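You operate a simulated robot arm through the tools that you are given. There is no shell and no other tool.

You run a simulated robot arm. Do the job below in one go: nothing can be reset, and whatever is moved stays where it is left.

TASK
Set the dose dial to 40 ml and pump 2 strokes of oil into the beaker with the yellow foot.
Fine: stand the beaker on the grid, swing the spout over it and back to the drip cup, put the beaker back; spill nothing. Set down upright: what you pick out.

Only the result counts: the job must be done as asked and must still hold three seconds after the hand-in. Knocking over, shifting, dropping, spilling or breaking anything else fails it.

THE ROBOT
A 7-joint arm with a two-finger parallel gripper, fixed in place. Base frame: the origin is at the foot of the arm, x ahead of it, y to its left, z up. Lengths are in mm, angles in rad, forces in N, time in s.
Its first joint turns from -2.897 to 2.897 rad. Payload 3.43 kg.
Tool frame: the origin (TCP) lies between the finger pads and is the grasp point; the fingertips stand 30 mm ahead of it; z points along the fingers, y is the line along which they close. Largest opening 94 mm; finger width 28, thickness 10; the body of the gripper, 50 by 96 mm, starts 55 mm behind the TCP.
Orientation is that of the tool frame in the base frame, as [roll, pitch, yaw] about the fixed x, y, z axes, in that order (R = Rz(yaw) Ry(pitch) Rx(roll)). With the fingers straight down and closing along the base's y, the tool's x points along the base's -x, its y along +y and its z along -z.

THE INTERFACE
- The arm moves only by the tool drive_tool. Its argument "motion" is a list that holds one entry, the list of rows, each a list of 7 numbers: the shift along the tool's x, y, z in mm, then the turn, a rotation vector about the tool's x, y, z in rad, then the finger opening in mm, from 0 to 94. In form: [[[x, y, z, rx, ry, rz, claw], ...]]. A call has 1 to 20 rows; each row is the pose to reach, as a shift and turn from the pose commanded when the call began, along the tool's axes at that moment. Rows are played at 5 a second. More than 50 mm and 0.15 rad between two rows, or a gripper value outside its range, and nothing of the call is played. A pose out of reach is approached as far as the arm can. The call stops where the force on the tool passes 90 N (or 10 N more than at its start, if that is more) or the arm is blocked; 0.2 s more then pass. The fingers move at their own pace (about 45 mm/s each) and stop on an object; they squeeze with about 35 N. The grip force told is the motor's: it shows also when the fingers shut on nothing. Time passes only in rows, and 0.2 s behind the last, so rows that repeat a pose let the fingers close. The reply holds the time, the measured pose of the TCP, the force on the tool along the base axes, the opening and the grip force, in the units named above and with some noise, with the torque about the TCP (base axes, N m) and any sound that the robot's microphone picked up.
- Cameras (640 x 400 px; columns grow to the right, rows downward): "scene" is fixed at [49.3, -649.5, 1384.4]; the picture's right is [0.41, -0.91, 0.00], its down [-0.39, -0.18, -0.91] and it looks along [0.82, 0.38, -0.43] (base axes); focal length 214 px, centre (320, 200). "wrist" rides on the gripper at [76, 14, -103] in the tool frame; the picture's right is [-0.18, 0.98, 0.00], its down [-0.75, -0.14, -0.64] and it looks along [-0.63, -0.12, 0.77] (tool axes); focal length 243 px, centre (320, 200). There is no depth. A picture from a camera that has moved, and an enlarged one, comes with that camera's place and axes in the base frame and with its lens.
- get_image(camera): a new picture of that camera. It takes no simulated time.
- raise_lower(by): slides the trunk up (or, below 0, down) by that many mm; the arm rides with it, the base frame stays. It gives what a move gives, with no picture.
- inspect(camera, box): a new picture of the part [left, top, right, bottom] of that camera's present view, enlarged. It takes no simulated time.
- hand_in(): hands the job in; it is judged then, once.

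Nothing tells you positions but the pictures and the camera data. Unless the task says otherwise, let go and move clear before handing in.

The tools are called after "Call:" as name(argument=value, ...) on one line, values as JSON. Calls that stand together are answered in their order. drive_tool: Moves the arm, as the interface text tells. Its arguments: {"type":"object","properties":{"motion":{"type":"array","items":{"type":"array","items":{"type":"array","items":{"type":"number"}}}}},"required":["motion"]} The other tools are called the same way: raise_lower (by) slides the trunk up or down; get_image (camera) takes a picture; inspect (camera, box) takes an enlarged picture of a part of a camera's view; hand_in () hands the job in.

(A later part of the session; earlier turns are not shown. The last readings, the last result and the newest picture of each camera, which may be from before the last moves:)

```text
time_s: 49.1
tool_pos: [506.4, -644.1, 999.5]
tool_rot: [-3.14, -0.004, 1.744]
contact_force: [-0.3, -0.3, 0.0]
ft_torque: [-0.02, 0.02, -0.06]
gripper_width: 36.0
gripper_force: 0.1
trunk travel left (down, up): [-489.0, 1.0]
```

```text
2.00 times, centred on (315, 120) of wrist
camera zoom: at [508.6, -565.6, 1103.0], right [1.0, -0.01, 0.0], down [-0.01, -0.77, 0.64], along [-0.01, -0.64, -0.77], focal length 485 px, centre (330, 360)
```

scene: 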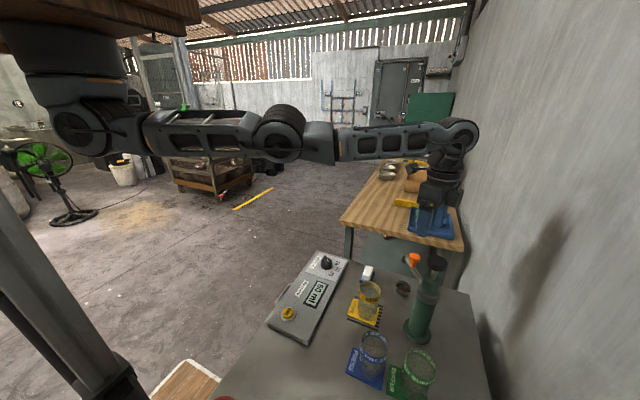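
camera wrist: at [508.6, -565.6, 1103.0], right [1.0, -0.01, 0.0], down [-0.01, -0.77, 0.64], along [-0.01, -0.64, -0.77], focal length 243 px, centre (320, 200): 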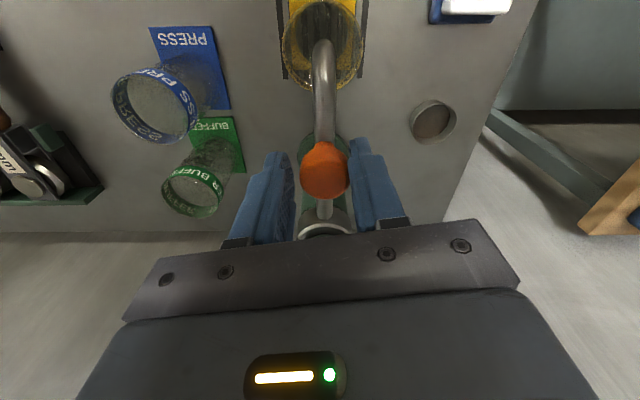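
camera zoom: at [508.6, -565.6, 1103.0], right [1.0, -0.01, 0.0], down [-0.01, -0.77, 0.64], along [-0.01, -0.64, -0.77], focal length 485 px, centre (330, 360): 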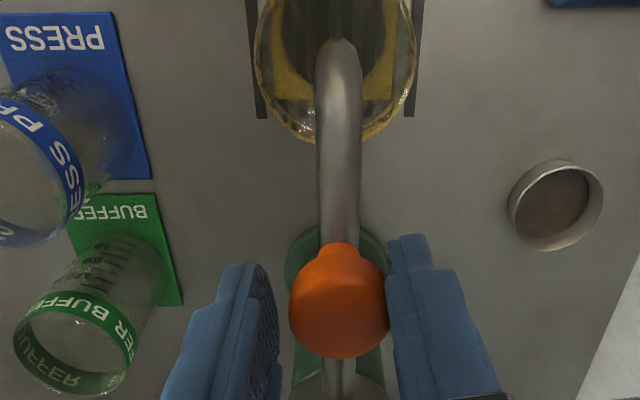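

The spout outlet is now at about (511, -590), right over the beaker's mouth (centre 510, -594). I open the cage, rise, and look again.

Call:
drive_tool(motion=[[[0, 0, 0, 0, 0, 0, 44], [0, 0, 0, 0, 0, 0, 50], [0, 0, -15, 0, 0, 0, 50], [0, 0, -45, 0, 0, 0, 50], [0, 0, -80, 0, 0, 0, 40], [0, 0, -110, 0, 0, 0, 20], [0, 0, -120, 0, 0, 0, 0], [0, 0, -120, 0, 0, 0, 0]]])

Call:
get_image(camera="wrist")

Call:
inspect(camera="scene", box=[340, 230, 460, 340])

```text
time_s: 51.0
tool_pos: [508.5, -643.4, 1120.6]
tool_rot: [3.141, -0.002, 1.742]
contact_force: [-0.1, -1.1, -0.4]
ft_torque: [-0.01, 0.02, -0.01]
gripper_width: 0.0
gripper_force: 25.3
trunk travel left (down, up): [-489.0, 1.0]
```

```text
taken
camera wrist: at [509.5, -565.8, 1224.2], right [1.0, -0.01, 0.0], down [-0.01, -0.77, 0.64], along [-0.01, -0.64, -0.77], focal length 243 px, centre (320, 200)
```

wrist: 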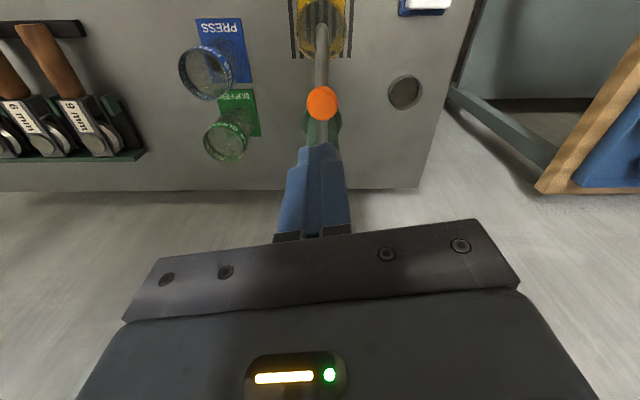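

```text
3.64 times, centred on (400, 285) of scene
camera zoom: at [49.3, -649.5, 1384.4], right [0.41, -0.91, 0.0], down [-0.39, -0.18, -0.91], along [0.82, 0.38, -0.43], focal length 780 px, centre (29, -109)
```

zoom: 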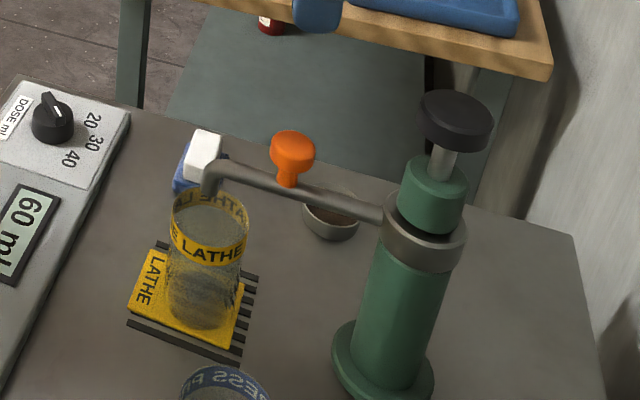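

The outlet hangs inside the beaker's mouth as seen from both sides. With closed fingers I go above the plunger at (510, -735).

Call:
drive_tool(motion=[[[-22, -3.5, 0, 0, 0, 0, 0], [-45, -7, 0, 0, 0, 0, 0], [-68, -10.6, 0, 0, 0, 0, 0], [-90.4, -14.2, 0, 0, 0, 0, 0], [-90.4, -14.2, 0, 0, 0, 0, 0]]])

Call:
get_image(camera="wrist")

Call:
inspect(camera="scene", box=[380, 200, 480, 320])

```text
time_s: 52.1
tool_pos: [507.0, -735.0, 1119.7]
tool_rot: [-3.141, -0.004, 1.741]
contact_force: [0.4, 0.3, -0.2]
ft_torque: [-0.01, -0.02, 0.01]
gripper_width: 0.0
gripper_force: 32.8
out of reach, approached as far as the arm can: row 4
trunk travel left (down, up): [-489.0, 1.0]
```

```text
taken
camera wrist: at [509.9, -657.0, 1222.2], right [1.0, -0.01, 0.0], down [-0.01, -0.77, 0.64], along [-0.01, -0.64, -0.77], focal length 243 px, centre (320, 200)
```

wrist: 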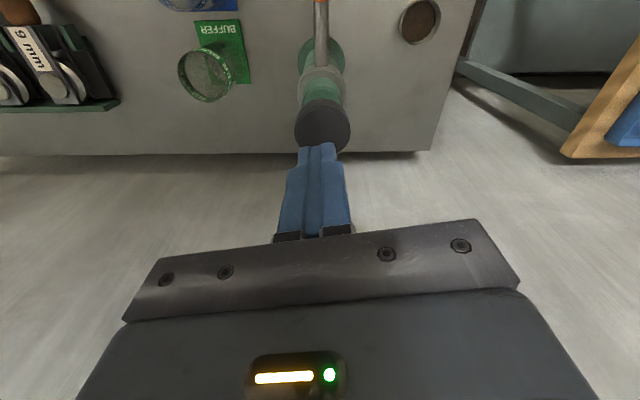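

```text
3.33 times, centred on (430, 260) of scene
camera zoom: at [49.3, -649.5, 1384.4], right [0.41, -0.91, 0.0], down [-0.39, -0.18, -0.91], along [0.82, 0.38, -0.43], focal length 715 px, centre (-47, 0)
```

zoom: 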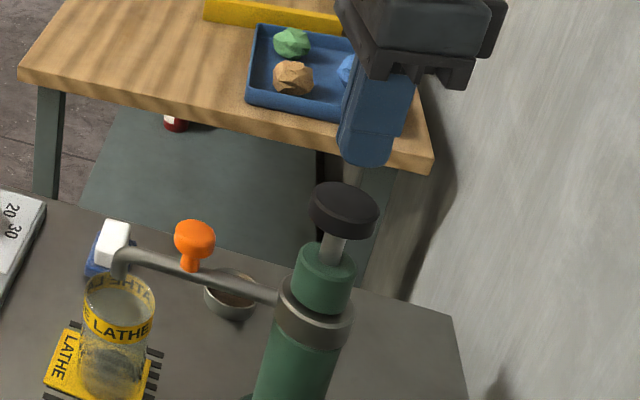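

I am above the plunger. I shift 3 mm to its centre, come down to contact, and press one full, slow stroke.

Call:
drive_tool(motion=[[[0, 3, 12, 0, 0, 0, 0], [0, 3, 24, 0, 0, 0, 0], [0, 3, 33, 0, 0, 0, 0]]])

Call:
get_image(camera="wrist")

Call:
inspect(camera="scene", box=[390, 220, 470, 300])

```text
time_s: 53.0
tool_pos: [509.6, -728.4, 1087.1]
tool_rot: [-3.141, 0.0, 1.742]
contact_force: [0.1, -0.6, 0.9]
ft_torque: [0.02, 0.02, -0.03]
gripper_width: 0.0
gripper_force: 33.0
out of reach, approached as far as the arm can: row 1, 3
trunk travel left (down, up): [-489.0, 1.0]
```

```text
taken
camera wrist: at [511.6, -651.7, 1190.0], right [1.0, -0.01, 0.0], down [-0.01, -0.77, 0.64], along [-0.01, -0.64, -0.77], focal length 243 px, centre (320, 200)
```

wrist: 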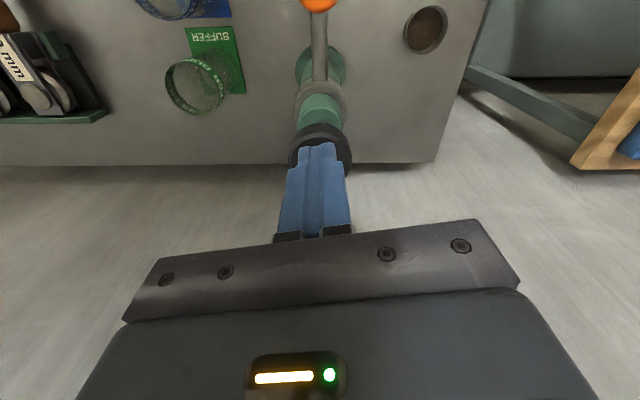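

```text
5.00 times, centred on (430, 260) of scene
camera zoom: at [49.3, -649.5, 1384.4], right [0.41, -0.91, 0.0], down [-0.39, -0.18, -0.91], along [0.82, 0.38, -0.43], focal length 1072 px, centre (-230, -100)
```

zoom: 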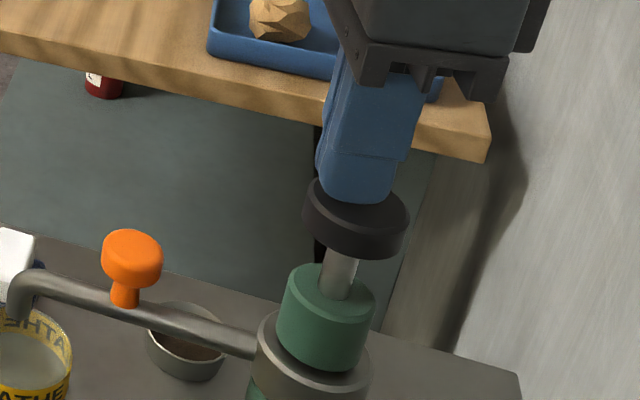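

Tip about 9 mm above the plunger's face and within it. I press slowly down.

Call:
drive_tool(motion=[[[0, 0, 4, 0, 0, 0, 0], [0, 0, 8, 0, 0, 0, 0], [0, 0, 11, 0, 0, 0, 0]]])

Call:
inspect(camera="scene", box=[390, 220, 470, 300])

```text
time_s: 53.8
tool_pos: [509.8, -730.2, 1075.8]
tool_rot: [-3.14, -0.003, 1.742]
contact_force: [0.6, 1.0, 3.8]
ft_torque: [-0.02, 0.01, -0.04]
gripper_width: 0.0
gripper_force: 33.2
trunk travel left (down, up): [-489.0, 1.0]
```

```text
5.00 times, centred on (430, 260) of scene
camera zoom: at [49.3, -649.5, 1384.4], right [0.41, -0.91, 0.0], down [-0.39, -0.18, -0.91], along [0.82, 0.38, -0.43], focal length 1072 px, centre (-230, -100)
```

zoom: 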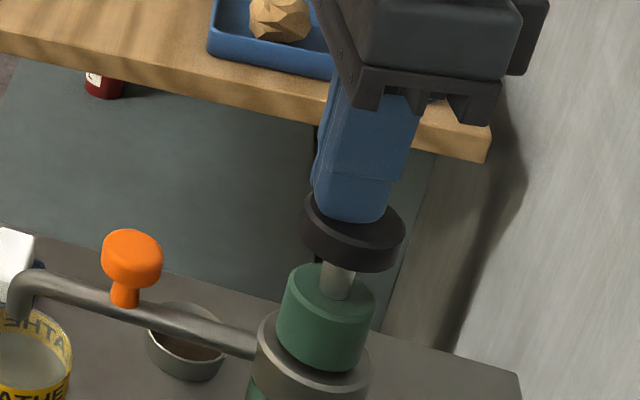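

Contact with only 4 N and the plunger gives. I carry on to the bottom of the stroke.

Call:
drive_tool(motion=[[[0, 0, 4, 0, 0, 0, 0], [0, 0, 8, 0, 0, 0, 0], [0, 0, 12, 0, 0, 0, 0], [0, 0, 16, 0, 0, 0, 0], [0, 0, 20, 0, 0, 0, 0], [0, 0, 24, 0, 0, 0, 0], [0, 0, 28, 0, 0, 0, 0]]])

Call:
inspect(camera="scene", box=[340, 220, 460, 340])

Call:
inspect(camera="scene", box=[300, 270, 340, 320])

```text
time_s: 55.4
tool_pos: [509.3, -728.5, 1056.5]
tool_rot: [3.14, 0.006, 1.743]
contact_force: [7.8, -10.0, 38.2]
ft_torque: [0.2, -0.19, -0.12]
gripper_width: 0.0
gripper_force: 33.3
out of reach, approached as far as the arm can: row 6, 7
trunk travel left (down, up): [-489.0, 1.0]
```

```text
3.33 times, centred on (400, 280) of scene
camera zoom: at [49.3, -649.5, 1384.4], right [0.41, -0.91, 0.0], down [-0.39, -0.18, -0.91], along [0.82, 0.38, -0.43], focal length 715 px, centre (53, -67)
```

zoom: 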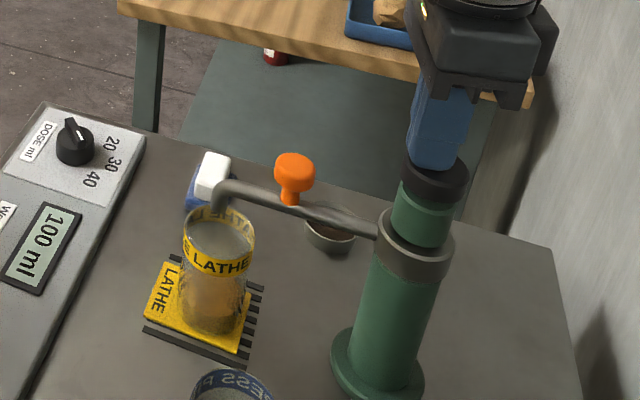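

```text
8.00 times, centred on (320, 295) of scene
camera zoom: at [49.3, -649.5, 1384.4], right [0.41, -0.91, 0.0], down [-0.39, -0.18, -0.91], along [0.82, 0.38, -0.43], focal length 1716 px, centre (320, -560)
```

zoom: 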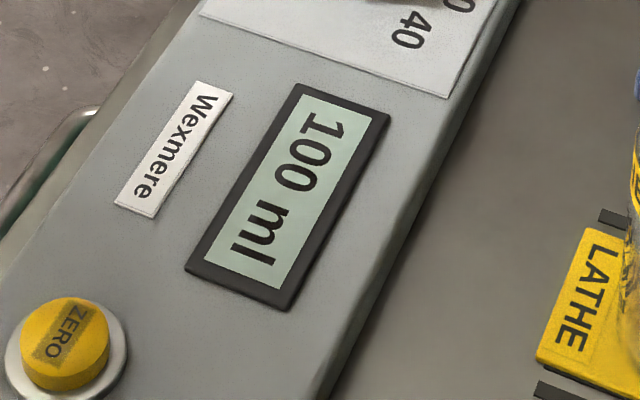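

The display went from 60 to 100 ml: the first 40 ml stroke is in the beaker. I rise and see whether the plunger comes back up.

Call:
drive_tool(motion=[[[0, 0, -8, 0, 0, 0, 0], [0, 0, -16, 0, 0, 0, 0], [0, 0, -24, 0, 0, 0, 0], [0, 0, -32, 0, 0, 0, 0], [0, 0, -40, 0, 0, 0, 0], [0, 0, -40, 0, 0, 0, 0], [0, 0, -40, 0, 0, 0, 0]]])

Call:
inspect(camera="scene", box=[340, 220, 460, 340])

Call:
inspect(camera="scene", box=[300, 270, 340, 320])

```text
time_s: 57.0
tool_pos: [509.5, -728.6, 1091.8]
tool_rot: [-3.14, -0.005, 1.743]
contact_force: [0.3, 0.3, 0.3]
ft_torque: [0.03, -0.01, 0.02]
gripper_width: 0.1
gripper_force: 33.2
trunk travel left (down, up): [-489.0, 1.0]
```

```text
3.33 times, centred on (400, 280) of scene
camera zoom: at [49.3, -649.5, 1384.4], right [0.41, -0.91, 0.0], down [-0.39, -0.18, -0.91], along [0.82, 0.38, -0.43], focal length 715 px, centre (53, -67)
```

zoom: 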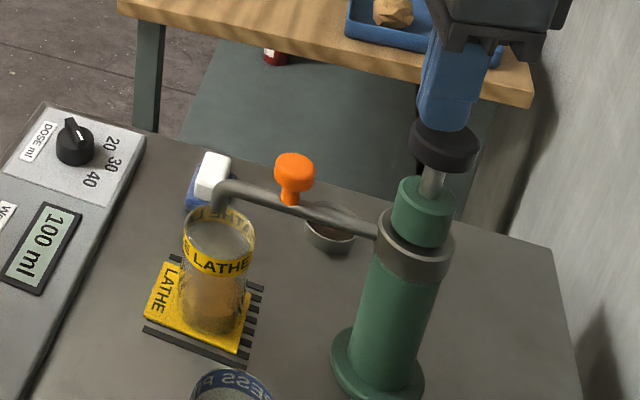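

```text
8.00 times, centred on (320, 295) of scene
camera zoom: at [49.3, -649.5, 1384.4], right [0.41, -0.91, 0.0], down [-0.39, -0.18, -0.91], along [0.82, 0.38, -0.43], focal length 1716 px, centre (320, -560)
```

zoom: 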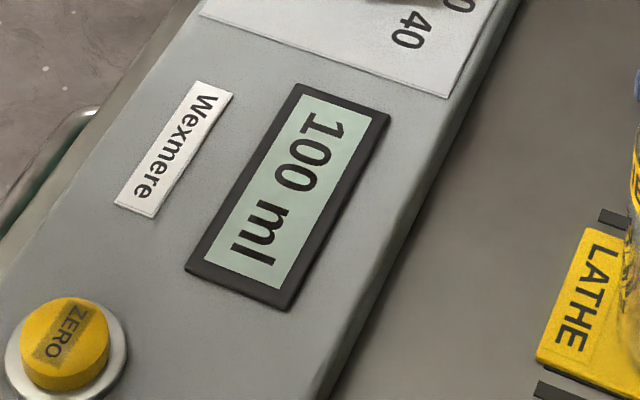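

The plunger sprang back fully; the spout has not moved. I press the second stroke the same way.

Call:
drive_tool(motion=[[[0, 0, 6, 0, 0, 0, 0], [0, 0, 12, 0, 0, 0, 0], [0, 0, 16, 0, 0, 0, 0], [0, 0, 20, 0, 0, 0, 0], [0, 0, 24, 0, 0, 0, 0], [0, 0, 28, 0, 0, 0, 0], [0, 0, 32, 0, 0, 0, 0], [0, 0, 36, 0, 0, 0, 0], [0, 0, 40, 0, 0, 0, 0]]])

Call:
inspect(camera="scene", box=[340, 220, 460, 340])

Call:
inspect(camera="scene", box=[300, 270, 340, 320])

```text
time_s: 59.0
tool_pos: [509.4, -726.6, 1057.2]
tool_rot: [3.141, 0.005, 1.745]
contact_force: [-0.1, 5.4, 37.0]
ft_torque: [0.37, 0.0, -0.17]
gripper_width: 0.0
gripper_force: 33.0
trunk travel left (down, up): [-489.0, 1.0]
```

```text
3.33 times, centred on (400, 280) of scene
camera zoom: at [49.3, -649.5, 1384.4], right [0.41, -0.91, 0.0], down [-0.39, -0.18, -0.91], along [0.82, 0.38, -0.43], focal length 715 px, centre (53, -67)
```

zoom: 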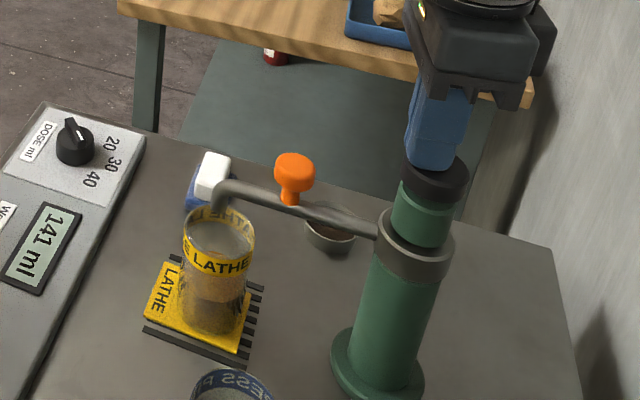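

```text
8.00 times, centred on (320, 295) of scene
camera zoom: at [49.3, -649.5, 1384.4], right [0.41, -0.91, 0.0], down [-0.39, -0.18, -0.91], along [0.82, 0.38, -0.43], focal length 1716 px, centre (320, -560)
```

zoom: 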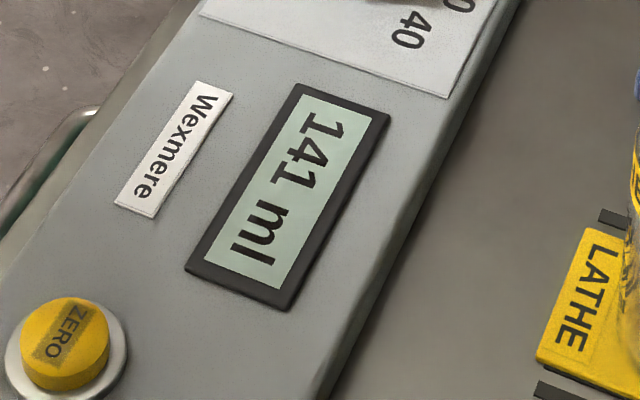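

The display reads 141 ml, two strokes of 40 done. I let the plunger up and move back over the knob.

Call:
drive_tool(motion=[[[0, 0, -8, 0, 0, 0, 0], [0, 0, -16, 0, 0, 0, 0], [0, 0, -24, 0, 0, 0, 0], [0, 0, -32, 0, 0, 0, 0], [0, 0, -42, 0, 0, 0, 0], [0, 0, -52, 0, 0, 0, 0], [0, 0, -52, 0, 0, 0, 0], [20, 3.5, -55, 0, 0, 0, 0], [41, 7, -55, 0, 0, 0, 20], [62, 10, -55, 0, 0, 0, 40], [83, 13, -55, 0, 0, 0, 60], [83, 13, -55, 0, 0, 0, 60]]])

Call:
get_image(camera="wrist")

Call:
inspect(camera="scene", box=[340, 220, 460, 340])

```text
time_s: 61.5
tool_pos: [524.5, -725.6, 1103.9]
tool_rot: [-3.139, -0.005, 1.744]
contact_force: [0.6, -0.4, -0.8]
ft_torque: [0.03, -0.02, 0.02]
gripper_width: 60.0
gripper_force: 0.1
out of reach, approached as far as the arm can: row 6, 8, 9, 10, 11, 12
trunk travel left (down, up): [-489.0, 1.0]
```

```text
taken
camera wrist: at [525.7, -648.3, 1207.1], right [1.0, -0.01, 0.0], down [-0.01, -0.77, 0.64], along [-0.01, -0.64, -0.77], focal length 243 px, centre (320, 200)
```

wrist: 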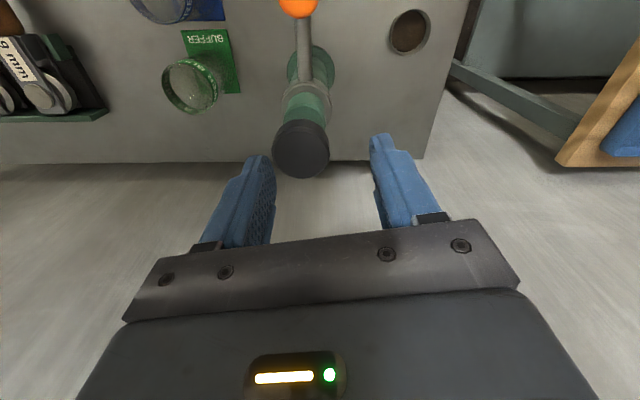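

```text
3.33 times, centred on (400, 280) of scene
camera zoom: at [49.3, -649.5, 1384.4], right [0.41, -0.91, 0.0], down [-0.39, -0.18, -0.91], along [0.82, 0.38, -0.43], focal length 715 px, centre (53, -67)
```

zoom: 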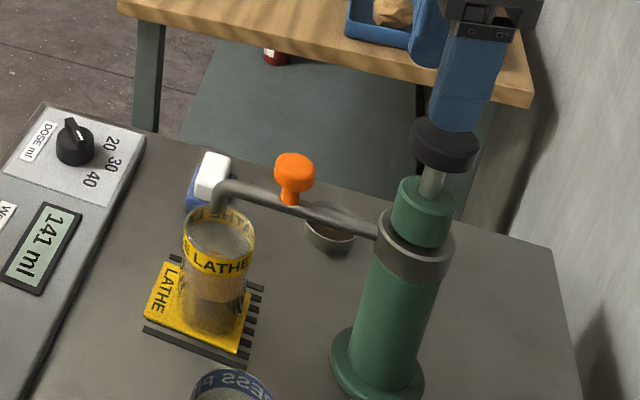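

The elbow slipped past straight again; I use the same remedy: stretch fully outward first.

Call:
drive_tool(motion=[[[-17, 8, -3, 0, 0, 0, 60], [-35, 17, -6, 0, 0, 0, 60], [-35, 17, -6, 0, 0, 0, 60]]])

```text
time_s: 62.4
tool_pos: [537.2, -725.2, 1112.2]
tool_rot: [-3.14, -0.001, 1.744]
contact_force: [-0.1, -0.3, 0.9]
ft_torque: [0.01, -0.01, 0.0]
gripper_width: 59.9
gripper_force: 0.1
out of reach, approached as far as the arm can: row 1, 2, 3
trunk travel left (down, up): [-489.0, 1.0]
```

Call:
drive_tool(motion=[[[35.6, -18.1, 0, 0, 0, 0, 60], [71.2, -36.2, 0, 0, 0, 0, 60], [95, -48, 0, 0, 0, 0, 60], [95, -48, 0, 0, 0, 0, 60]]])

Call:
get_image(camera="wrist")

```text
time_s: 63.4
tool_pos: [501.3, -732.6, 1105.0]
tool_rot: [3.14, -0.005, 1.743]
contact_force: [0.0, 0.2, -0.4]
ft_torque: [0.0, -0.02, 0.0]
gripper_width: 60.4
gripper_force: 0.2
out of reach, approached as far as the arm can: row 1, 2, 3, 4
trunk travel left (down, up): [-489.0, 1.0]
```

```text
taken
camera wrist: at [503.0, -654.8, 1207.3], right [1.0, -0.01, 0.0], down [-0.01, -0.77, 0.64], along [-0.01, -0.64, -0.77], focal length 243 px, centre (320, 200)
```

wrist: 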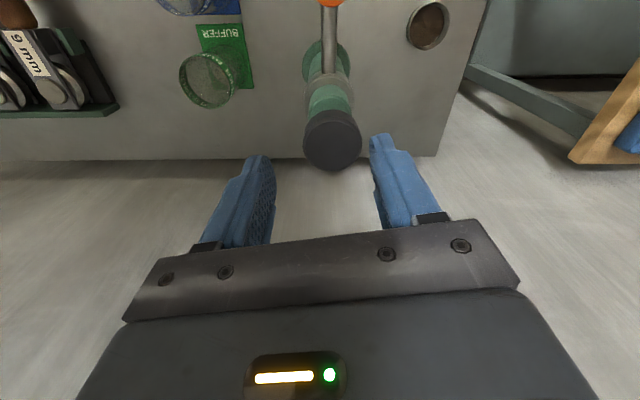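

Not yet. I stretch out and up, which straightens the arm entirely, then come inward again.

Call:
drive_tool(motion=[[[-10, 6, -25, 0, 0, 0, 60], [-20, 12, -50, 0, 0, 0, 60], [-30, 18, -75, 0, 0, 0, 60], [-40, 24, -85, 0, 0, 0, 60], [-40, 24, -85, 0, 0, 0, 60]]])

Call:
get_image(camera="scene")

```text
time_s: 64.5
tool_pos: [517.0, -733.2, 1182.4]
tool_rot: [-3.141, -0.003, 1.744]
contact_force: [-0.4, 0.2, -0.4]
ft_torque: [0.02, 0.05, 0.04]
gripper_width: 60.0
gripper_force: 0.2
out of reach, approached as far as the arm can: row 1, 2, 3, 4, 5
trunk travel left (down, up): [-489.0, 1.0]
```

```text
taken
```

scene: 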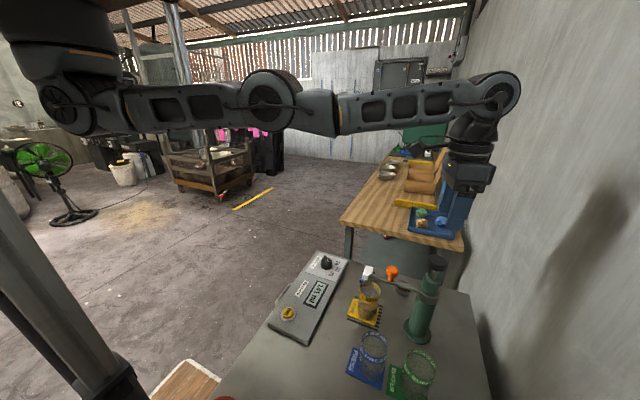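

Call:
drive_tool(motion=[[[40.7, -19.2, 0, 0, 0, 0, 60], [81.4, -38.4, 0, 0, 0, 0, 60], [110, -52, 0, 0, 0, 0, 60], [110, -52, 0, 0, 0, 0, 60]]])

```text
time_s: 65.5
tool_pos: [477.7, -740.8, 1184.2]
tool_rot: [-3.141, -0.004, 1.744]
contact_force: [0.0, -0.6, 0.4]
ft_torque: [-0.04, 0.02, 0.02]
gripper_width: 59.9
gripper_force: 0.1
out of reach, approached as far as the arm can: row 1, 2, 3, 4
trunk travel left (down, up): [-489.0, 1.0]
```

Still on the wrong side. I press the outward target harder and longer so the arm gets exactly straight, then pull in with large steps.

Call:
drive_tool(motion=[[[-36.8, 15.6, 0, 0, 0, 0, 60], [-73.6, 31.2, 0, 0, 0, 0, 60], [-110, 47, 0, 0, 0, 0, 60], [-146, 62, 0, 0, 0, 0, 60], [-146, 62, 0, 0, 0, 0, 60], [-146, 62, 0, 0, 0, 0, 60], [-146, 62, 0, 0, 0, 0, 60]]])

Call:
drive_tool(motion=[[[45, -19, 0, 0, 0, 0, 60], [90, -38, 0, 0, 0, 0, 60]]])

```text
time_s: 67.2
tool_pos: [509.3, -735.5, 1184.7]
tool_rot: [3.141, -0.002, 1.742]
contact_force: [0.1, 0.9, 0.3]
ft_torque: [-0.04, -0.02, 0.03]
gripper_width: 60.3
gripper_force: 0.1
out of reach, approached as far as the arm can: row 1, 2, 3, 4, 5, 6, 7
trunk travel left (down, up): [-489.0, 1.0]
```

```text
time_s: 67.8
tool_pos: [476.7, -740.8, 1185.5]
tool_rot: [3.141, -0.003, 1.745]
contact_force: [0.4, -0.3, 0.7]
ft_torque: [-0.04, 0.0, 0.02]
gripper_width: 59.9
gripper_force: 0.1
out of reach, approached as far as the arm can: row 1, 2
trunk travel left (down, up): [-489.0, 1.0]
```

It slides in x but not in +y. I try the same with a downward motion while stretched, which moves the elbow the other way.

Call:
drive_tool(motion=[[[-36.8, 15.6, 0, 0, 0, 0, 60], [-60, 25, 15, 0, 0, 0, 60], [-60, 25, 35, 0, 0, 0, 60], [-60, 25, 55, 0, 0, 0, 60], [-60, 25, 75, 0, 0, 0, 60]]])

Call:
drive_tool(motion=[[[42, -8, 0, 0, 0, 0, 60], [84, -16, 0, 0, 0, 0, 60]]])

```text
time_s: 69.0
tool_pos: [499.1, -737.2, 1130.5]
tool_rot: [3.142, -0.003, 1.745]
contact_force: [-0.1, -0.3, -0.2]
ft_torque: [-0.03, 0.0, 0.0]
gripper_width: 59.9
gripper_force: 0.1
out of reach, approached as far as the arm can: row 1, 2, 3, 4, 5
trunk travel left (down, up): [-489.0, 1.0]
```

```text
time_s: 69.5
tool_pos: [498.6, -735.0, 1129.2]
tool_rot: [3.141, -0.003, 1.744]
contact_force: [0.0, -0.9, -0.5]
ft_torque: [0.01, 0.02, 0.0]
gripper_width: 59.8
gripper_force: 0.1
out of reach, approached as far as the arm can: row 1, 2
trunk travel left (down, up): [-489.0, 1.0]
```

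The behaviour fits an elbow a little past its straightest angle. A single large outward jump from this stuck pose should throw it over to the good side; I try that and return at once.

Call:
drive_tool(motion=[[[-48.5, 3.6, 0, 0, 0, 0, 60], [0, 0, 0, 0, 0, 0, 60], [48, -4, 0, 0, 0, 0, 60]]])

```text
time_s: 70.3
tool_pos: [497.0, -736.0, 1131.5]
tool_rot: [3.139, -0.003, 1.743]
contact_force: [0.4, -0.8, -0.1]
ft_torque: [-0.05, 0.01, -0.01]
gripper_width: 59.9
gripper_force: 0.1
out of reach, approached as far as the arm can: row 1, 3
trunk travel left (down, up): [-489.0, 1.0]
```

No flip yet. I try a longer out-and-in sweep along the arm's own direction.

Call:
drive_tool(motion=[[[-42, 15.5, 0, 0, 0, 0, 60], [-84, 31, 0, 0, 0, 0, 60], [-126, 46.5, 0, 0, 0, 0, 60], [-168, 62, 0, 0, 0, 0, 60], [-210, 77.5, 0, 0, 0, 0, 60], [-168, 62, 0, 0, 0, 0, 60], [-126, 46.5, 0, 0, 0, 0, 60], [-84, 31, 0, 0, 0, 0, 60], [-42, 15.5, 0, 0, 0, 0, 60], [0, 0, 0, 0, 0, 0, 60], [42, -15.5, 0, 0, 0, 0, 60], [80, -30, 0, 0, 0, 0, 60]]])

```text
time_s: 73.0
tool_pos: [451.3, -664.5, 1128.5]
tool_rot: [3.14, -0.005, 1.743]
contact_force: [-1.4, 0.0, -0.4]
ft_torque: [0.03, -0.07, 0.0]
gripper_width: 59.9
gripper_force: 0.0
out of reach, approached as far as the arm can: row 1, 2, 3, 4, 5, 6, 7, 8, 9
trunk travel left (down, up): [-489.0, 1.0]
```

The arm is free again and the spout untouched. I go above the knob at its new place, about (509, -643).

Call:
drive_tool(motion=[[[4, 20, 0, 0, 0, 0, 60], [8, 40, 0, 0, 0, 0, 60], [12, 58, 20, 0, 0, 0, 60], [12, 60, 45, 0, 0, 0, 60], [12, 60, 70, 0, 0, 0, 60], [12, 60, 80, 0, 0, 0, 60]]])

Call:
get_image(camera="wrist")

Call:
inspect(camera="scene", box=[340, 220, 460, 340])

```text
time_s: 74.3
tool_pos: [512.0, -640.2, 1051.4]
tool_rot: [3.141, -0.004, 1.744]
contact_force: [0.0, 0.1, -0.1]
ft_torque: [0.0, -0.01, 0.0]
gripper_width: 60.1
gripper_force: 0.1
trunk travel left (down, up): [-489.0, 1.0]
```

```text
taken
camera wrist: at [512.7, -563.2, 1153.0], right [1.0, -0.01, 0.0], down [-0.01, -0.77, 0.64], along [-0.01, -0.64, -0.77], focal length 243 px, centre (320, 200)
```

wrist: 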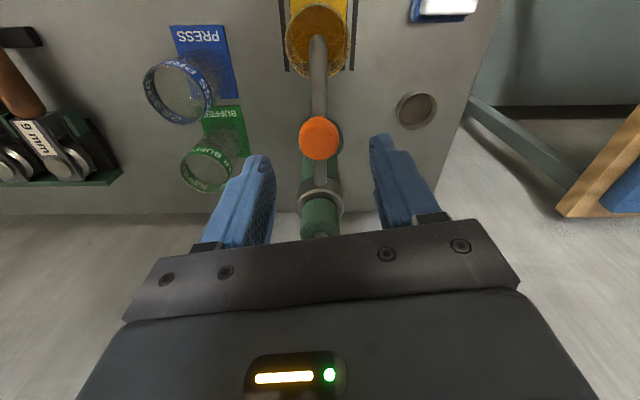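

```text
3.33 times, centred on (400, 280) of scene
camera zoom: at [49.3, -649.5, 1384.4], right [0.41, -0.91, 0.0], down [-0.39, -0.18, -0.91], along [0.82, 0.38, -0.43], focal length 715 px, centre (53, -67)
```

zoom: 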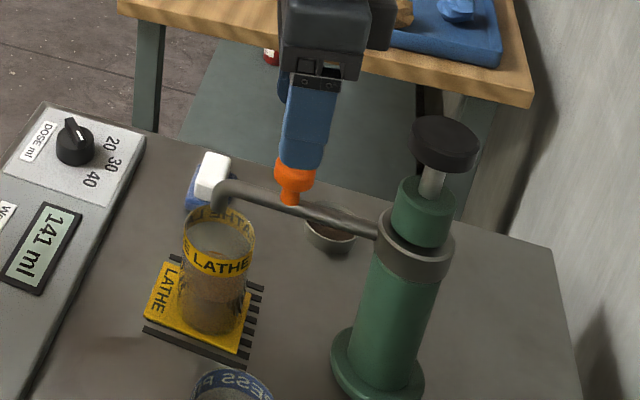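

Knob at (511, -642), between the fingers. I lower and cage it.

Call:
drive_tool(motion=[[[-1, 0, 15, 0, 0, 0, 60], [-2, 0, 32, 0, 0, 0, 60], [-2, 0, 48, 0, 0, 0, 60], [-2, 0, 51, 0, 0, 0, 50], [-2, 0, 51, 0, 0, 0, 40], [-2, 0, 51, 0, 0, 0, 36], [-2, 0, 51, 0, 0, 0, 36]]])

Call:
get_image(camera="wrist")

```text
time_s: 76.0
tool_pos: [511.1, -642.1, 1000.0]
tool_rot: [-3.14, -0.001, 1.742]
contact_force: [0.4, 0.1, 0.3]
ft_torque: [0.0, 0.0, 0.02]
gripper_width: 35.8
gripper_force: 0.1
trunk travel left (down, up): [-489.0, 1.0]
```

```text
taken
camera wrist: at [512.7, -564.5, 1103.0], right [1.0, -0.01, 0.0], down [-0.01, -0.77, 0.64], along [-0.01, -0.64, -0.77], focal length 243 px, centre (320, 200)
```

wrist: 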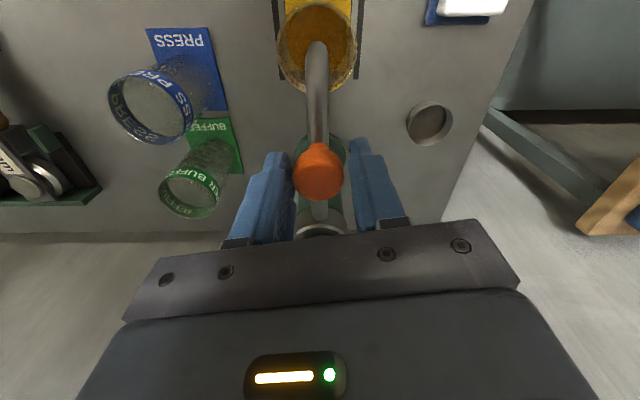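

I swing the spout back clockwise toward the drip cup, first part of the arc.

Call:
drive_tool(motion=[[[-2.3, 9.5, 0, 0, 0, 0.0636, 36], [-5.65, 18.7, 0, 0, 0, 0.127, 36], [-9.9, 27.5, 0, 0, 0, 0.191, 36], [-15.05, 35.8, 0, 0, 0, 0.254, 36], [-21.05, 43.5, 0, 0, 0, 0.318, 36], [-27.8, 50.6, 0, 0, 0, 0.382, 36], [-35.3, 56.9, 0, 0, 0, 0.445, 36], [-43.4, 62.4, 0, 0, 0, 0.509, 36]]])

Call:
get_image(camera="wrist")

Call:
inspect(camera="scene", box=[340, 220, 460, 340])

```text
time_s: 77.8
tool_pos: [579.5, -675.2, 1001.1]
tool_rot: [-3.14, -0.002, 1.232]
contact_force: [0.1, 0.5, -0.2]
ft_torque: [-0.01, -0.01, 0.03]
gripper_width: 36.3
gripper_force: 0.2
trunk travel left (down, up): [-489.0, 1.0]
```

```text
taken
camera wrist: at [619.4, -607.3, 1103.9], right [0.87, -0.5, 0.0], down [-0.38, -0.67, 0.64], along [-0.32, -0.56, -0.77], focal length 243 px, centre (320, 200)
```

wrist: 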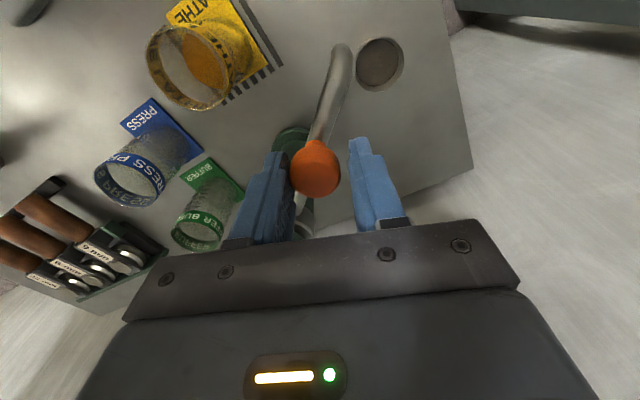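

```text
3.33 times, centred on (400, 280) of scene
camera zoom: at [49.3, -649.5, 1384.4], right [0.41, -0.91, 0.0], down [-0.39, -0.18, -0.91], along [0.82, 0.38, -0.43], focal length 715 px, centre (53, -67)
```

zoom: 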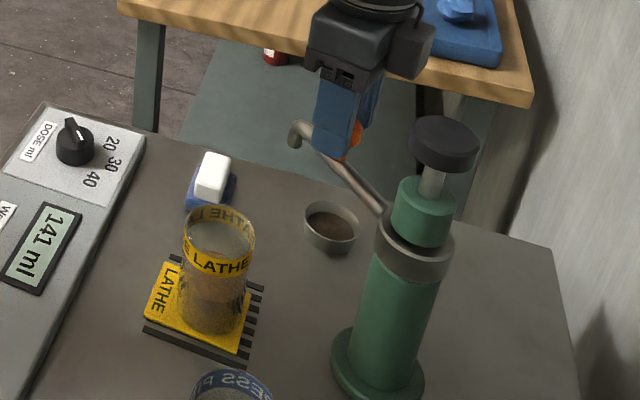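

Call:
drive_tool(motion=[[[-4.9, 7.7, 0, 0, 0, 0.057, 36], [-10.6, 15.0, 0, 0, 0, 0.114, 36], [-16.9, 21.6, 0, 0, 0, 0.171, 36]]])

Call:
get_image(camera="wrist")

Call:
inspect(camera="scene", box=[380, 230, 460, 310])

```text
time_s: 78.5
tool_pos: [591.7, -688.9, 1002.1]
tool_rot: [-3.138, 0.0, 1.118]
contact_force: [-0.1, 0.2, -0.3]
ft_torque: [0.0, -0.01, 0.0]
gripper_width: 35.9
gripper_force: 0.0
out of reach, approached as far as the arm can: row 3
trunk travel left (down, up): [-489.0, 1.0]
```

```text
taken
camera wrist: at [636.9, -626.1, 1104.6], right [0.8, -0.59, 0.0], down [-0.46, -0.62, 0.64], along [-0.38, -0.52, -0.77], focal length 243 px, centre (320, 200)
```

wrist: 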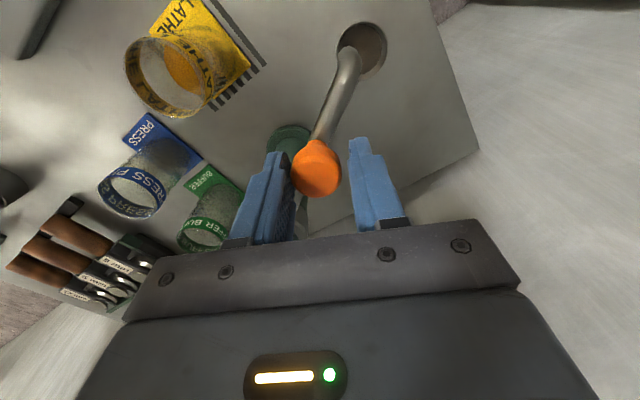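

```text
5.00 times, centred on (420, 270) of scene
camera zoom: at [49.3, -649.5, 1384.4], right [0.41, -0.91, 0.0], down [-0.39, -0.18, -0.91], along [0.82, 0.38, -0.43], focal length 1072 px, centre (-180, -150)
```

zoom: 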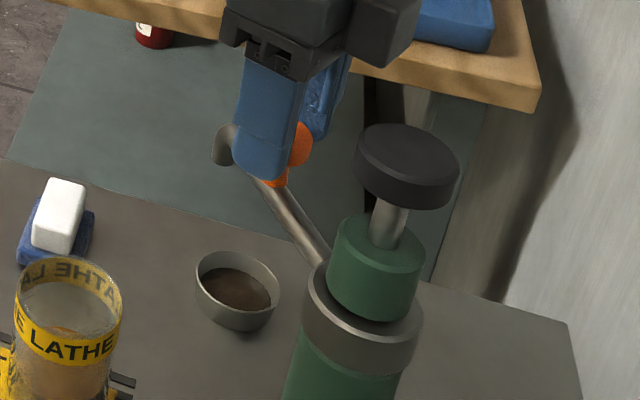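

The reach ends here at this wrist angle; the reach was greater with the wrist turned further. I turn the tool about the round knob and then go on.

Call:
drive_tool(motion=[[[0, 0, 0, 0, 0, 0.13, 36], [0, 0, 0, 0, 0, 0.26, 36], [0, 0, 0, 0, 0, 0.39, 36], [0, 0, 0, 0, 0, 0.52, 36], [0, 0, 0, 0, 0, 0.65, 36]]])

Call:
get_image(camera="wrist")

```text
time_s: 79.8
tool_pos: [591.0, -687.2, 1002.5]
tool_rot: [-3.139, 0.0, 0.468]
contact_force: [-0.4, 0.6, 0.8]
ft_torque: [0.0, -0.01, -0.02]
gripper_width: 35.9
gripper_force: 0.0
trunk travel left (down, up): [-489.0, 1.0]
```

```text
taken
camera wrist: at [665.5, -666.8, 1104.4], right [0.28, -0.96, 0.0], down [-0.74, -0.21, 0.64], along [-0.62, -0.18, -0.77], focal length 243 px, centre (320, 200)
```

wrist: 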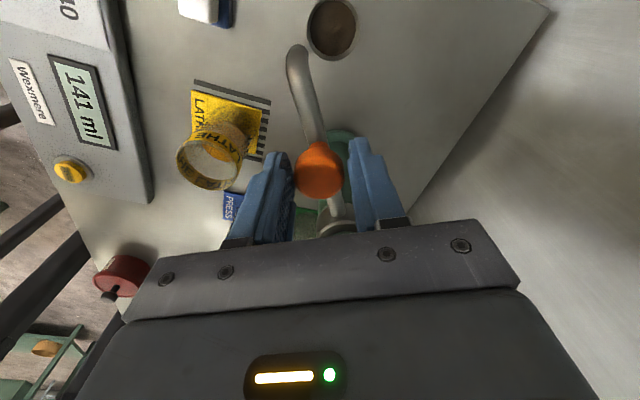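

Call:
drive_tool(motion=[[[-0.6, 5, 0, 0, 0, 0, 36], [-1.1, 10.1, 0, 0, 0, 0, 36], [-1.6, 15, 0, 0, 0, 0, 36]]])

Call:
get_image(camera="wrist")

Call:
inspect(camera="scene", box=[380, 230, 460, 310])

```text
time_s: 80.5
tool_pos: [590.6, -689.4, 1002.9]
tool_rot: [-3.14, 0.0, 0.469]
contact_force: [-0.3, -0.1, 0.6]
ft_torque: [0.0, -0.01, 0.02]
gripper_width: 35.8
gripper_force: 0.1
out of reach, approached as far as the arm can: row 1, 2, 3
trunk travel left (down, up): [-489.0, 1.0]
```

```text
taken
camera wrist: at [665.5, -666.7, 1104.4], right [0.28, -0.96, 0.0], down [-0.74, -0.22, 0.64], along [-0.62, -0.18, -0.77], focal length 243 px, centre (320, 200)
```

wrist: 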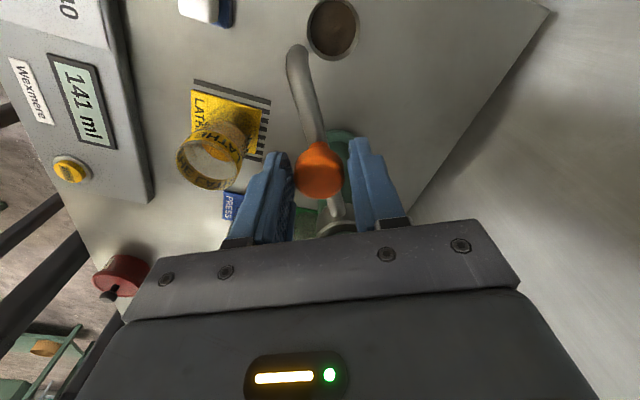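

```text
5.00 times, centred on (420, 270) of scene
camera zoom: at [49.3, -649.5, 1384.4], right [0.41, -0.91, 0.0], down [-0.39, -0.18, -0.91], along [0.82, 0.38, -0.43], focal length 1072 px, centre (-180, -150)
```

zoom: 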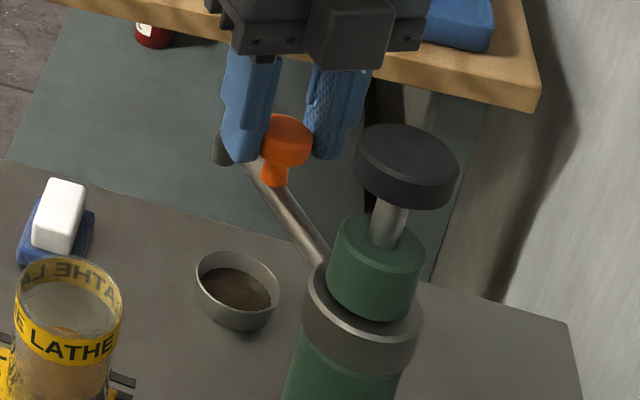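

The reach ends at about 908 mm here. Pushing the knob from behind with closed fingers needs less reach, so I rise, close the fingers and shift behind the knob.

Call:
drive_tool(motion=[[[0, -0.5, -5, 0, 0, 0, 38], [0, -2, -30, 0, 0, 0, 40], [0, -4, -55, 0, 0, 0, 40], [0, -20, -62, 0, 0, 0, 20], [0, -41.5, -62, 0, 0, 0, 0], [0, -41.5, -62, 0, 0, 0, 0]]])

Call:
get_image(camera="wrist")

Call:
inspect(camera="scene", box=[380, 220, 460, 310])

```text
time_s: 82.0
tool_pos: [572.7, -649.6, 1064.9]
tool_rot: [-3.14, -0.001, 0.47]
contact_force: [0.2, -0.3, 0.2]
ft_torque: [0.03, -0.03, 0.0]
gripper_width: 0.0
gripper_force: 24.5
trunk travel left (down, up): [-489.0, 1.0]
```

```text
taken
camera wrist: at [646.9, -629.1, 1167.1], right [0.28, -0.96, 0.0], down [-0.74, -0.22, 0.64], along [-0.62, -0.18, -0.77], focal length 243 px, centre (320, 200)
```

wrist: 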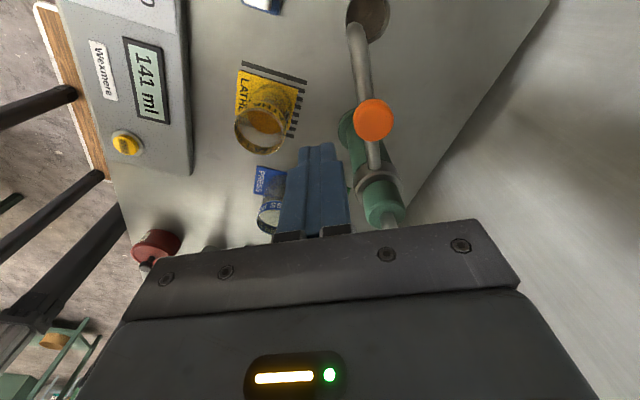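

```text
4.44 times, centred on (420, 265) of scene
camera zoom: at [49.3, -649.5, 1384.4], right [0.41, -0.91, 0.0], down [-0.39, -0.18, -0.91], along [0.82, 0.38, -0.43], focal length 953 px, centre (-124, -89)
```

zoom: 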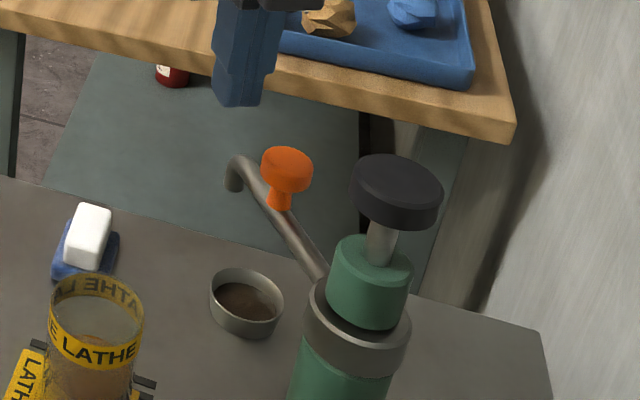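

Knob at (590, -688), 30.5° about the pump; the cup's centre is at 20.7°. I descend behind the knob and push it to just short of the end.

Call:
drive_tool(motion=[[[0, 0, 20, 0, 0, 0, 0], [0, 0, 40, 0, 0, 0, 0], [0, 0, 64, 0, 0, 0, 0], [-1, 8, 64, 0, 0, 0, 0], [-1.8, 16, 64, 0, 0, 0, 0], [-2.2, 22, 64, 0, 0, 0, 0], [-2.6, 27, 64, 0, 0, 0, 0], [-2.8, 31, 64, 0, 0, 0, 0]]])

Call:
get_image(camera="wrist")

Call:
inspect(camera="scene", box=[380, 220, 460, 310])

```text
time_s: 83.8
tool_pos: [584.4, -680.6, 1000.9]
tool_rot: [-3.139, 0.0, 0.469]
contact_force: [0.4, -0.1, -0.4]
ft_torque: [0.02, -0.03, -0.01]
gripper_width: 0.0
gripper_force: 33.1
trunk travel left (down, up): [-489.0, 1.0]
```

```text
taken
camera wrist: at [658.5, -658.8, 1102.6], right [0.28, -0.96, 0.0], down [-0.74, -0.22, 0.64], along [-0.62, -0.18, -0.77], focal length 243 px, centre (320, 200)
```

wrist: 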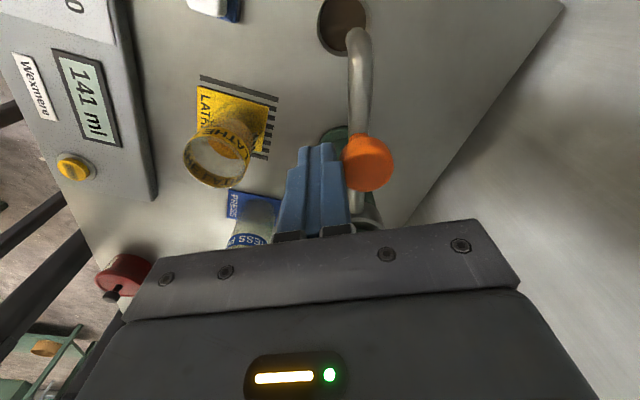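

```text
4.44 times, centred on (420, 265) of scene
camera zoom: at [49.3, -649.5, 1384.4], right [0.41, -0.91, 0.0], down [-0.39, -0.18, -0.91], along [0.82, 0.38, -0.43], focal length 953 px, centre (-124, -89)
```

zoom: 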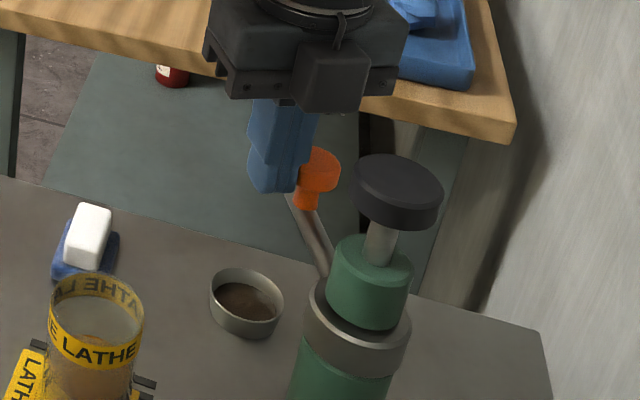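

The spout is back to within about a degree of where it started. I back off, rise, and check the outlet over the cup.

Call:
drive_tool(motion=[[[0, -8, 0, 0, 0, 0, 0], [0, -20, 0, 0, 0, 0, 0], [0, -30, -25, 0, 0, 0, 0], [0, -38, -60, 0, 0, 0, 0], [0, -50, -90, 0, 0, 0, 0], [0, -70, -110, 0, 0, 0, 0]]])

Call:
get_image(camera="wrist")

Call:
inspect(camera="scene", box=[380, 240, 460, 310])

Call:
inspect(camera="wrist", box=[300, 0, 440, 200])

```text
time_s: 85.2
tool_pos: [550.1, -615.9, 1111.7]
tool_rot: [-3.138, -0.002, 0.469]
contact_force: [-0.1, -1.0, -0.1]
ft_torque: [0.04, -0.02, 0.03]
gripper_width: 0.0
gripper_force: 32.9
trunk travel left (down, up): [-489.0, 1.0]
```

```text
taken
camera wrist: at [626.0, -594.8, 1213.4], right [0.28, -0.96, 0.0], down [-0.74, -0.22, 0.64], along [-0.62, -0.18, -0.77], focal length 243 px, centre (320, 200)
```

wrist: 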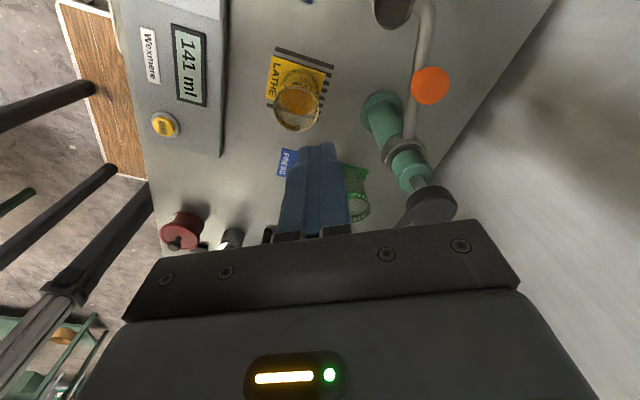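

```text
5.71 times, centred on (420, 275) of scene
camera zoom: at [49.3, -649.5, 1384.4], right [0.41, -0.91, 0.0], down [-0.39, -0.18, -0.91], along [0.82, 0.38, -0.43], focal length 1226 px, centre (-251, -229)
```

zoom: 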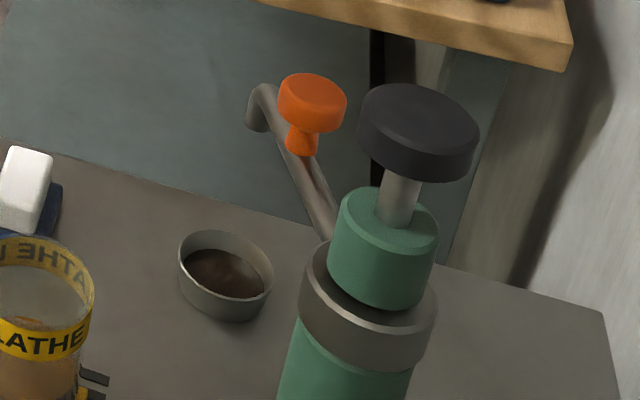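

```text
2.00 times, centred on (370, 100) of wrist
camera zoom: at [626.0, -594.8, 1213.4], right [0.28, -0.96, 0.0], down [-0.74, -0.22, 0.64], along [-0.62, -0.18, -0.77], focal length 485 px, centre (220, 400)
```

zoom: 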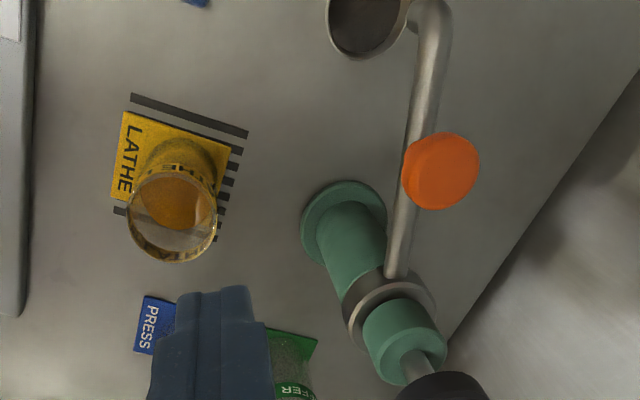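

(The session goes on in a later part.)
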